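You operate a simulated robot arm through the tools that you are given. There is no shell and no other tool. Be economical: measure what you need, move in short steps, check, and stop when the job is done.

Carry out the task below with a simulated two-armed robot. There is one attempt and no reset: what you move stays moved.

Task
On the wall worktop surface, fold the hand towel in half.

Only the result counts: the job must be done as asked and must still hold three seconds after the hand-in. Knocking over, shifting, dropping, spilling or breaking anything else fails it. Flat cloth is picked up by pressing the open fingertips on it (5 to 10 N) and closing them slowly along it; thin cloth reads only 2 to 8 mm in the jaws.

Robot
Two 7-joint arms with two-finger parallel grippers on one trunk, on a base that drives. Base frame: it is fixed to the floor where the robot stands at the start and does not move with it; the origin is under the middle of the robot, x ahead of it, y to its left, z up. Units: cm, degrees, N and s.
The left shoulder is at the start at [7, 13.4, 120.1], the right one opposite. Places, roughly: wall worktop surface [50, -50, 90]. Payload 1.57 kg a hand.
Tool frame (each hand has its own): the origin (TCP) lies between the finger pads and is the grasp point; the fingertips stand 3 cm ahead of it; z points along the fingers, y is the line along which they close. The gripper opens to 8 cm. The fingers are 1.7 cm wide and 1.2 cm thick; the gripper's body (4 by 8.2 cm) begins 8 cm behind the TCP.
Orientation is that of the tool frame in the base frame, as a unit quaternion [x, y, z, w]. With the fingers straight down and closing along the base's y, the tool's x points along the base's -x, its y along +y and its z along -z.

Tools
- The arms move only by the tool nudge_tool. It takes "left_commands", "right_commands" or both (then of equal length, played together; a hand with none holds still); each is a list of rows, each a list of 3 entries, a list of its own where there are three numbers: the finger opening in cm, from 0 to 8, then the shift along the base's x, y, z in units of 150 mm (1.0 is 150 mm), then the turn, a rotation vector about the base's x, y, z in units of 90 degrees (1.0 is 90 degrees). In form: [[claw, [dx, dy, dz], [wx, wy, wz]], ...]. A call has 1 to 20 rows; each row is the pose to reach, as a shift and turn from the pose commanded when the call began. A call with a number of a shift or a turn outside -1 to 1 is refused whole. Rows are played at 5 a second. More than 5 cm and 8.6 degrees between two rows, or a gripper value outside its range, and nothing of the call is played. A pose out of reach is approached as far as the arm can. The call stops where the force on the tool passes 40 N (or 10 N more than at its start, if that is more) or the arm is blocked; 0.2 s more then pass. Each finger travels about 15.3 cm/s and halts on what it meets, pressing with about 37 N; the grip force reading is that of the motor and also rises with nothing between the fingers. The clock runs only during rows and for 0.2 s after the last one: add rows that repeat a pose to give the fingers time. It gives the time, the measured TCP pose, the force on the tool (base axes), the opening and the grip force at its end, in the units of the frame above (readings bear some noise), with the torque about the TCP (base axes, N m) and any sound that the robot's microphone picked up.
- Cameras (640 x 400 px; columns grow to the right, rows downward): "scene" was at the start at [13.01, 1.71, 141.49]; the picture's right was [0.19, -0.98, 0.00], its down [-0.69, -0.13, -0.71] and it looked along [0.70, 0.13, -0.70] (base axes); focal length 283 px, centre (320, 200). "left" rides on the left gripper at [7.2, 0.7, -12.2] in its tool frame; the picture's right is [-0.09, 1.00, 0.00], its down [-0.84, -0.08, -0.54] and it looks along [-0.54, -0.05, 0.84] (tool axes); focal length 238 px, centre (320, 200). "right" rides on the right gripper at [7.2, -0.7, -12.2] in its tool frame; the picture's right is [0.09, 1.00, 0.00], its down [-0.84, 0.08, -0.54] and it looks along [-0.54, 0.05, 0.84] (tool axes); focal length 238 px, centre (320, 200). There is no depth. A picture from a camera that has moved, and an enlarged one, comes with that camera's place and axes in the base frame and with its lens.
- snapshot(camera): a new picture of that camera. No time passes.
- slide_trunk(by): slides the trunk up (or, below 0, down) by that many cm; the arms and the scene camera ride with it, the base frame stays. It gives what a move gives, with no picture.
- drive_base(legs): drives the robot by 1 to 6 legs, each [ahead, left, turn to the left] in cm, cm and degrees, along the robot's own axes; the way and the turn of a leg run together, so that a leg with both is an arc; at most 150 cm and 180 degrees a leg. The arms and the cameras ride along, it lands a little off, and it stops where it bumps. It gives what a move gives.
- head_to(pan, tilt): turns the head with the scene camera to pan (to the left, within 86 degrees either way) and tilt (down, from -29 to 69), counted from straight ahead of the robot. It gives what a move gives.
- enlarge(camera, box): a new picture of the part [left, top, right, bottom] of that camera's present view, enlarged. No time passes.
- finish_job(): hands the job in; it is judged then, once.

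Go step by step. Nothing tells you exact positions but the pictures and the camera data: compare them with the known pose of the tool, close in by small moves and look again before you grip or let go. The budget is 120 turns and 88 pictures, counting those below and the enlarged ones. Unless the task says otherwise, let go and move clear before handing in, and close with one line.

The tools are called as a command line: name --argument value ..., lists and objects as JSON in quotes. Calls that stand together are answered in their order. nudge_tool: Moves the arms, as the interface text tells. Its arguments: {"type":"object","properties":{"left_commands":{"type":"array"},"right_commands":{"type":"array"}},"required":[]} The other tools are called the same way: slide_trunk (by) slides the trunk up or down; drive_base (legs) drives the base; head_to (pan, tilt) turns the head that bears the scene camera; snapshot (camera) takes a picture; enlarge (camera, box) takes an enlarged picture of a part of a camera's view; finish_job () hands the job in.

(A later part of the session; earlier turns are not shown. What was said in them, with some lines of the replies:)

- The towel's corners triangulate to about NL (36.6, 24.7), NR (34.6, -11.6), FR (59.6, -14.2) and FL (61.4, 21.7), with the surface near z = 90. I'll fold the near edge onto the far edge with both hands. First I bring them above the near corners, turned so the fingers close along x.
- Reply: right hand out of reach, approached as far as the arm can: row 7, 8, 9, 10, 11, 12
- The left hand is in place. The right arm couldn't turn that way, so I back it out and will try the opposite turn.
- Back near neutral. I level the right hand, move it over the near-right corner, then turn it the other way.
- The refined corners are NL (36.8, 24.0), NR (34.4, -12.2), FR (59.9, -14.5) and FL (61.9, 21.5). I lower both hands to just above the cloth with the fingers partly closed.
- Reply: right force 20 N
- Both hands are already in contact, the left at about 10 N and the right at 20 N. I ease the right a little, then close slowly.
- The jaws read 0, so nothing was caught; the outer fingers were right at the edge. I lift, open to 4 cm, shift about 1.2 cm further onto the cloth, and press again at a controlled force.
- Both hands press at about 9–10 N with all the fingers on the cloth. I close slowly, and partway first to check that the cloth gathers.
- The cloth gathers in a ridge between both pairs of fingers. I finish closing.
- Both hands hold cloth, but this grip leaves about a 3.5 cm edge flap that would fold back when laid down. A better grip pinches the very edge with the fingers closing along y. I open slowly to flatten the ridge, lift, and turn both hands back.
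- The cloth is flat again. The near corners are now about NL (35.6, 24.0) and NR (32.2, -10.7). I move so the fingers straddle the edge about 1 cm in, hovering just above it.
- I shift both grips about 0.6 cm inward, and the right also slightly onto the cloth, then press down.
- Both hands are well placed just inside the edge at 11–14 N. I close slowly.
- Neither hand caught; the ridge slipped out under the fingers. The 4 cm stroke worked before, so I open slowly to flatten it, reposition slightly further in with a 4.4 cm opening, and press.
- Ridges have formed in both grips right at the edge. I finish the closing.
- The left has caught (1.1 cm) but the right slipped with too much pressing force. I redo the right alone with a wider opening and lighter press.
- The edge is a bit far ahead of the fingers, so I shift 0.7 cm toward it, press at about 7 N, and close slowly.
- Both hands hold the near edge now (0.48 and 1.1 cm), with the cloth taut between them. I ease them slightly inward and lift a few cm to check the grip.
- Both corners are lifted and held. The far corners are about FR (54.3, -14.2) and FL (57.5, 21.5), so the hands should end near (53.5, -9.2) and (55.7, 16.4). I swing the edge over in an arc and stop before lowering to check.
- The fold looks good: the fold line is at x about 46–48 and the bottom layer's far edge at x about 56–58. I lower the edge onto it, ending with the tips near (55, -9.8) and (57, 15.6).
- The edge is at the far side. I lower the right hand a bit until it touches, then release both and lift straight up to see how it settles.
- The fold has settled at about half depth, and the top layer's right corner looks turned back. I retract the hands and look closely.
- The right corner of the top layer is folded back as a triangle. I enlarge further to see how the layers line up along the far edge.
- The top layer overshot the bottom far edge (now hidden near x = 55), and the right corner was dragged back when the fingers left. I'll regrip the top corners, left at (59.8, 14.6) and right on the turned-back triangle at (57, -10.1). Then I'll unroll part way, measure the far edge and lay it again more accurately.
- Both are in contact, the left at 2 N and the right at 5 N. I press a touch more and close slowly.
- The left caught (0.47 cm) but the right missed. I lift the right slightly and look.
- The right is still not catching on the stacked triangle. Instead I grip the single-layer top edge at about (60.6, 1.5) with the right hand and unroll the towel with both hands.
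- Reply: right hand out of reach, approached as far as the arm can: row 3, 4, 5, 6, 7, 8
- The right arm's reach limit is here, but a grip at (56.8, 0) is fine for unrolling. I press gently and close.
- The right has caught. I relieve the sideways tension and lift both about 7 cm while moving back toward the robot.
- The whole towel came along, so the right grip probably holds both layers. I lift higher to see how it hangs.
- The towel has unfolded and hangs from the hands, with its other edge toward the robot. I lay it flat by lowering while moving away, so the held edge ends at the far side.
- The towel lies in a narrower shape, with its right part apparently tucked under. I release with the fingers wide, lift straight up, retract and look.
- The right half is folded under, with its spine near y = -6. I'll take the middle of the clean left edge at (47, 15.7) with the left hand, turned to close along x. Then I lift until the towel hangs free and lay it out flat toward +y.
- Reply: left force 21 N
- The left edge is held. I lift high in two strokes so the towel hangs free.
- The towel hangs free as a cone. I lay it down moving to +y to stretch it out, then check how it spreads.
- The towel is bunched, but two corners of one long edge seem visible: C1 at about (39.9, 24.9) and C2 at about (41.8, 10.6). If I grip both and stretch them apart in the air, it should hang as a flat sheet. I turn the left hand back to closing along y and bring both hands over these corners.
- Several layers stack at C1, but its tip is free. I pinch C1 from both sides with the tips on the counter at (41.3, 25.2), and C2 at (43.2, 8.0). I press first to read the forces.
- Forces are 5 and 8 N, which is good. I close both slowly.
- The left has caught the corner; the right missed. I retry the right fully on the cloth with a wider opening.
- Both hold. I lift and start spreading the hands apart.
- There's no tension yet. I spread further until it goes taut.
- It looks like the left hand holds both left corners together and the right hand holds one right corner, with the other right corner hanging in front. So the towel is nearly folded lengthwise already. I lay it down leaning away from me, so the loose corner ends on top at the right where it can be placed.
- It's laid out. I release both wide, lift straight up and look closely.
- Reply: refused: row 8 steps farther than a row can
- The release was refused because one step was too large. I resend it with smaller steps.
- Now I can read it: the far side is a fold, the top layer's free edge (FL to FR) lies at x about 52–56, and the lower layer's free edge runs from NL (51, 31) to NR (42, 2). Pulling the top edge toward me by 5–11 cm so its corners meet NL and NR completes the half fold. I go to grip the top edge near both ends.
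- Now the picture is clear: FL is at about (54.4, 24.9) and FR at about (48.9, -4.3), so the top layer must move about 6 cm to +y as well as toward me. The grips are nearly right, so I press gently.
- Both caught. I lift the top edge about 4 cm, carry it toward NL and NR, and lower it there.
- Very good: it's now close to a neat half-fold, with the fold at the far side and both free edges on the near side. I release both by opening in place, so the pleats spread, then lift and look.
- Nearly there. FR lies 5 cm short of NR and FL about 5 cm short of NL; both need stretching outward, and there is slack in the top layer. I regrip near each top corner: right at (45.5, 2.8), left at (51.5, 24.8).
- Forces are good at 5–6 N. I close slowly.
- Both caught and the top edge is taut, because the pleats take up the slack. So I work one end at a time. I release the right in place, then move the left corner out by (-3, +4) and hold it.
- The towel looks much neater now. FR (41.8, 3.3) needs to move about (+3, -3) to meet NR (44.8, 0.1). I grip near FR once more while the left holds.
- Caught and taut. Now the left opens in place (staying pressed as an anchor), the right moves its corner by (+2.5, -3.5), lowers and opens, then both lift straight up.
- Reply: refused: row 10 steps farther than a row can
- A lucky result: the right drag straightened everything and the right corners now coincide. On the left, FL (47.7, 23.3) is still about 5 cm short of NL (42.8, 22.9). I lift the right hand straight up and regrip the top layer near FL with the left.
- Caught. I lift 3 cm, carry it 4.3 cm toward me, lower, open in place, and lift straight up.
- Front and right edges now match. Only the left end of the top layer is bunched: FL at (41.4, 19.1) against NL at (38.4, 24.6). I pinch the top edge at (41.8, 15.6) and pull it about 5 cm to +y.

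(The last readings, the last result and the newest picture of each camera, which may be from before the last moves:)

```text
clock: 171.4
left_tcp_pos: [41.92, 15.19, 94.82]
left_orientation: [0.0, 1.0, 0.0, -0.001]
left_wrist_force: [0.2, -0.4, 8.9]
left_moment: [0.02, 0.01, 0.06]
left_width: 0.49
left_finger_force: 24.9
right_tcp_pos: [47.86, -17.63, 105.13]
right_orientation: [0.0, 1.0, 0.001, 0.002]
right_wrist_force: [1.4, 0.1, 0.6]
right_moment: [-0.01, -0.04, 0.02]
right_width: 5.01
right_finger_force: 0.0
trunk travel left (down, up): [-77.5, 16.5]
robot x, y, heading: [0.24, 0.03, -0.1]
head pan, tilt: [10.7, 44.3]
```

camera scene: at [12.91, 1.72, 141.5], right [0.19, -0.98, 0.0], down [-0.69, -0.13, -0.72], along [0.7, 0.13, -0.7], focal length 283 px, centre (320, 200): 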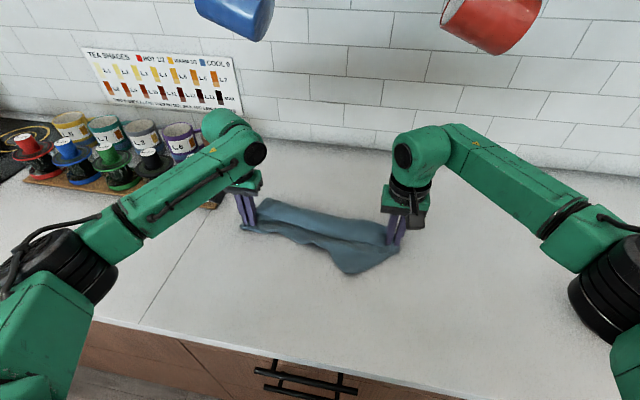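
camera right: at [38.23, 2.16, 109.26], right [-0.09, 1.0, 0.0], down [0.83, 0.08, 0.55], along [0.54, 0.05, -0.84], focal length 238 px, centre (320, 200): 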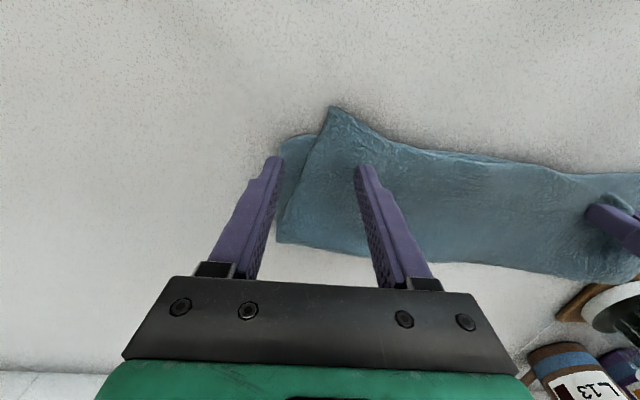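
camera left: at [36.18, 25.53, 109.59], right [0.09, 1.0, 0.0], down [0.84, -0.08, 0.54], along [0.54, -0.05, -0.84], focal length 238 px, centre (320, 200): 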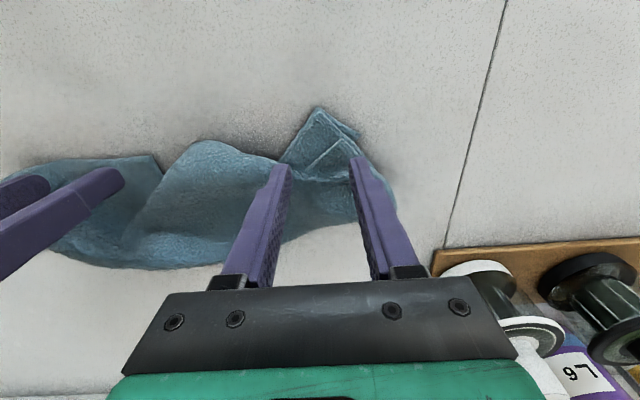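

nudge_tool --left_commands '[[0, [0, 0, 0.07], [0, 0, 0]], [0, [0, 0.03, 0.14], [0, 0, 0]], [0, [-0.02, 0.1, 0.15], [0, 0, 0]], [0, [-0.04, 0.18, 0.15], [0, 0, 0]], [0, [-0.06, 0.26, 0.14], [0, 0, 0]], [0, [-0.085, 0.35, 0.1], [0, 0, 0]], [0, [-0.085, 0.35, 0.04], [0, 0, 0]], [0, [-0.085, 0.35, 0.0], [0, 0, 0]], [0.8, [-0.085, 0.35, -0.01], [0, 0, 0]], [1.6, [-0.085, 0.35, -0.01], [0, 0, 0]], [2.4, [-0.085, 0.35, -0.01], [0, 0, 0]], [3.2, [-0.085, 0.35, -0.01], [0, 0, 0]], [4.0, [-0.085, 0.35, -0.01], [0, 0, 0]], [4.8, [-0.085, 0.35, -0.01], [0, 0, 0]], [4.8, [-0.085, 0.35, 0.08], [0, 0, 0]], [4.8, [-0.085, 0.35, 0.3], [0, 0, 0]], [4.8, [-0.085, 0.35, 0.6], [0, 0, 0]], [4.8, [-0.085, 0.55, 0.7], [0, 0, 0]], [4.8, [-0.085, 0.75, 0.7], [0, 0, 0]], [4.8, [-0.085, 0.95, 0.7], [0, 0, 0]]]'

enlarge --camera "scene" --box '[220, 165, 440, 300]'

```text
clock: 175.6
left_tcp_pos: [40.63, 29.8, 105.13]
left_orientation: [0.0, 1.0, -0.001, 0.0]
left_wrist_force: [0.7, 0.4, -0.6]
left_moment: [-0.02, 0.02, 0.01]
left_width: 4.81
left_finger_force: 0.1
right_tcp_pos: [47.9, -17.47, 105.05]
right_orientation: [0.0, 1.0, 0.0, 0.001]
right_wrist_force: [0.4, -0.5, -0.9]
right_moment: [0.02, 0.0, 0.01]
right_width: 4.99
right_finger_force: 0.1
trunk travel left (down, up): [-77.5, 16.5]
robot x, y, heading: [0.02, 0.49, -0.2]
head pan, tilt: [10.7, 44.3]
```

```text
2.91 times, centred on (330, 232) of scene
camera zoom: at [12.98, 1.78, 141.49], right [0.19, -0.98, 0.0], down [-0.69, -0.13, -0.72], along [0.7, 0.13, -0.7], focal length 823 px, centre (291, 106)
```

zoom: 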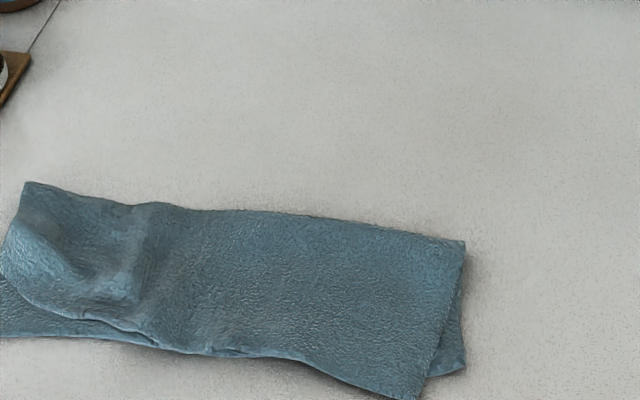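

The towel slid as a whole, still folded with small corner offsets and some slack in the top layer at the left. I'll stretch it by pressing open fingers lightly on both ends of the top layer and dragging them apart, the same effect that straightened it before.

nudge_tool --left_commands '[[3, [0.05, -0.1, 0], [0, 0, 0]], [3, [0.1, -0.25, 0], [0, 0, 0]], [3, [0.13, -0.387, 0], [0, 0, 0]], [3, [0.13, -0.387, -0.2], [0, 0, 0]], [3, [0.13, -0.387, -0.4], [0, 0, 0]], [3, [0.13, -0.387, -0.55], [0, 0, 0]], [3, [0.13, -0.387, -0.63], [0, 0, 0]]]' --right_commands '[[3, [-0.05, 0.14, 0], [0, 0, 0]], [3, [-0.1, 0.28, 0], [0, 0, 0]], [3, [-0.15, 0.42, 0], [0, 0, 0]], [3, [-0.2, 0.56, 0], [0, 0, 0]], [3, [-0.25, 0.7, 0], [0, 0, 0]], [3, [-0.29, 0.84, 0], [0, 0, 0]], [3, [-0.293, 0.98, 0], [0, 0, 0]]]'

nudge_tool --right_commands '[[3, [0, 0.2, 0], [0, 0, 0]], [3, [0, 0.33, -0.15], [0, 0, 0]], [3, [0, 0.33, -0.4], [0, 0, 0]], [3, [0, 0.33, -0.57], [0, 0, 0]], [3, [0, 0.33, -0.65], [0, 0, 0]], [3, [0, 0.33, -0.685], [0, 0, 0]], [3, [0, 0.33, -0.685], [0, 0, 0]]]' --left_commands '[[3, [0, 0, 0], [0, 0, 0]], [3, [0, 0, 0], [0, 0, 0]], [3, [0, 0, -0.02], [0, 0, 0]], [3, [0, 0, -0.04], [0, 0, 0]], [3, [0, 0, -0.055], [0, 0, 0]], [3, [0, 0, -0.065], [0, 0, 0]], [3, [0, 0, -0.065], [0, 0, 0]]]'

```text
clock: 177.2
left_tcp_pos: [42.56, 24.1, 95.61]
left_orientation: [0.0, 1.0, -0.001, 0.0]
left_wrist_force: [0.0, -0.1, 0.3]
left_moment: [0.01, -0.01, -0.01]
left_width: 3.01
left_finger_force: 0.1
right_tcp_pos: [43.53, -2.81, 105.09]
right_orientation: [0.0, 1.0, -0.001, 0.001]
right_wrist_force: [0.1, 1.2, -1.1]
right_moment: [-0.02, 0.01, -0.03]
right_width: 3.02
right_finger_force: 0.1
trunk travel left (down, up): [-77.5, 16.5]
robot x, y, heading: [0.05, -0.03, 0.0]
head pan, tilt: [10.7, 44.3]
```

```text
clock: 178.8
left_tcp_pos: [42.6, 23.77, 94.76]
left_orientation: [0.0, 1.0, -0.001, 0.0]
left_wrist_force: [0.5, 0.8, 5.4]
left_moment: [0.0, -0.04, 0.01]
left_width: 3.0
left_finger_force: 0.0
right_tcp_pos: [43.4, 2.07, 94.74]
right_orientation: [0.0, 1.0, 0.001, 0.003]
right_wrist_force: [-0.4, -0.5, 4.9]
right_moment: [0.01, -0.02, 0.02]
right_width: 3.01
right_finger_force: 0.1
trunk travel left (down, up): [-77.5, 16.5]
robot x, y, heading: [-0.1, 0.14, 0.1]
head pan, tilt: [10.7, 44.3]
```

Both press at about 5 N. I drag apart gently, the first half first.

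nudge_tool --left_commands '[[3, [-0.02, 0.04, 0], [0, 0, 0]], [3, [-0.04, 0.08, 0], [0, 0, 0]], [3, [-0.06, 0.12, 0], [0, 0, 0]], [3, [-0.08, 0.16, 0], [0, 0, 0]], [3, [-0.1, 0.2, 0], [0, 0, 0]]]' --right_commands '[[3, [0.02, -0.04, 0], [0, 0, 0]], [3, [0.04, -0.07, 0], [0, 0, 0]], [3, [0.06, -0.1, 0], [0, 0, 0]], [3, [0.08, -0.13, 0], [0, 0, 0]], [3, [0.1, -0.16, 0], [0, 0, 0]]]'

```text
clock: 180.0
left_tcp_pos: [41.07, 26.56, 94.77]
left_orientation: [0.0, 1.0, 0.0, 0.001]
left_wrist_force: [2.1, -4.6, 6.1]
left_moment: [-0.15, -0.04, 0.02]
left_width: 2.97
left_finger_force: 0.0
right_tcp_pos: [44.99, -0.44, 94.68]
right_orientation: [0.0, 1.0, 0.001, 0.001]
right_wrist_force: [-0.8, 2.2, 3.0]
right_moment: [0.06, 0.01, -0.01]
right_width: 2.93
right_finger_force: 0.0
trunk travel left (down, up): [-77.5, 16.5]
robot x, y, heading: [0.23, 0.12, 0.1]
head pan, tilt: [10.7, 44.3]
```

nudge_tool --left_commands '[[3, [-0.01, 0.04, 0], [0, 0, 0]], [3, [-0.02, 0.08, 0], [0, 0, 0]], [3, [-0.03, 0.12, 0], [0, 0, 0]], [3, [-0.04, 0.17, 0], [0, 0, 0]], [3, [-0.04, 0.17, 0.05], [0, 0, 0]], [3, [-0.04, 0.17, 0.3], [0, 0, 0]], [3, [-0.04, 0.17, 0.6], [0, 0, 0]], [3, [-0.04, 0.4, 0.75], [0, 0, 0]]]' --right_commands '[[3, [0.01, -0.03, -0.005], [0, 0, 0]], [3, [0.02, -0.07, -0.005], [0, 0, 0]], [3, [0.03, -0.11, -0.005], [0, 0, 0]], [3, [0.04, -0.15, -0.005], [0, 0, 0]], [3, [0.04, -0.15, 0.05], [0, 0, 0]], [3, [0.04, -0.15, 0.3], [0, 0, 0]], [3, [0.04, -0.15, 0.6], [0, 0, 0]], [3, [0.04, -0.4, 0.75], [0, 0, 0]]]'

nudge_tool --right_commands '[[3, [0, -0.25, 0], [0, 0, 0]], [3, [0, -0.5, 0], [0, 0, 0]], [3, [0, -0.75, 0], [0, 0, 0]], [3, [0, -0.75, 0], [0, 0, 0]]]'

enlarge --camera "scene" --box '[180, 165, 440, 325]'

```text
clock: 181.8
left_tcp_pos: [40.65, 32.71, 105.98]
left_orientation: [-0.001, 1.0, 0.0, -0.001]
left_wrist_force: [-0.1, -0.5, -0.6]
left_moment: [0.01, 0.01, 0.03]
left_width: 3.01
left_finger_force: 0.1
right_tcp_pos: [45.55, -6.41, 106.25]
right_orientation: [0.0, 1.0, 0.001, 0.002]
right_wrist_force: [-0.8, 0.1, 0.3]
right_moment: [0.03, -0.03, -0.01]
right_width: 2.99
right_finger_force: 0.1
trunk travel left (down, up): [-77.5, 16.5]
robot x, y, heading: [0.18, -0.05, 0.0]
head pan, tilt: [10.7, 44.3]
```

```text
clock: 182.8
left_tcp_pos: [40.82, 32.69, 105.76]
left_orientation: [-0.001, 1.0, -0.001, 0.0]
left_wrist_force: [-0.2, -0.1, -0.1]
left_moment: [-0.04, -0.01, -0.01]
left_width: 3.0
left_finger_force: 0.0
right_tcp_pos: [45.7, -17.44, 106.0]
right_orientation: [0.0, 1.0, 0.0, 0.002]
right_wrist_force: [0.0, -1.6, 0.0]
right_moment: [0.0, -0.01, -0.03]
right_width: 3.0
right_finger_force: 0.1
trunk travel left (down, up): [-77.5, 16.5]
robot x, y, heading: [-0.11, -0.16, -0.0]
head pan, tilt: [10.7, 44.3]
```

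```text
2.46 times, centred on (310, 245) of scene
camera zoom: at [13.03, 1.77, 141.49], right [0.19, -0.98, 0.0], down [-0.69, -0.13, -0.71], along [0.7, 0.13, -0.7], focal length 697 px, centre (345, 89)
```

zoom: 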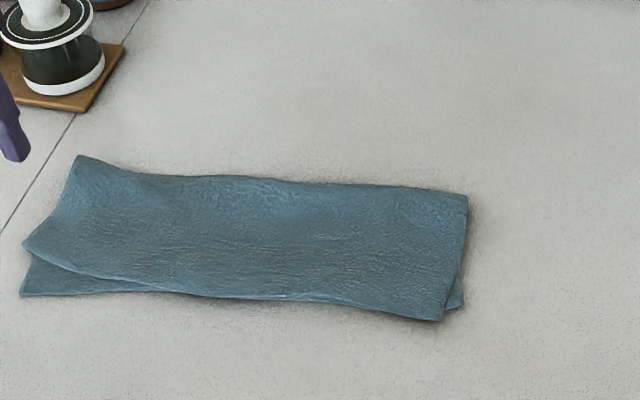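

The towel now lies flat, folded in half lengthwise. Its near edges and ends line up to about 1.5 cm on the right and 3.5 cm on the left. Both hands are clear and nothing else was touched, so I hand in.

finish_job

```text
The job is handed in.
```

The hand towel is folded in half on the wall worktop and handed in, with both hands released and clear. The edges line up to about 1.5 cm on the right and 3.5 cm on the left, and nothing else was touched.
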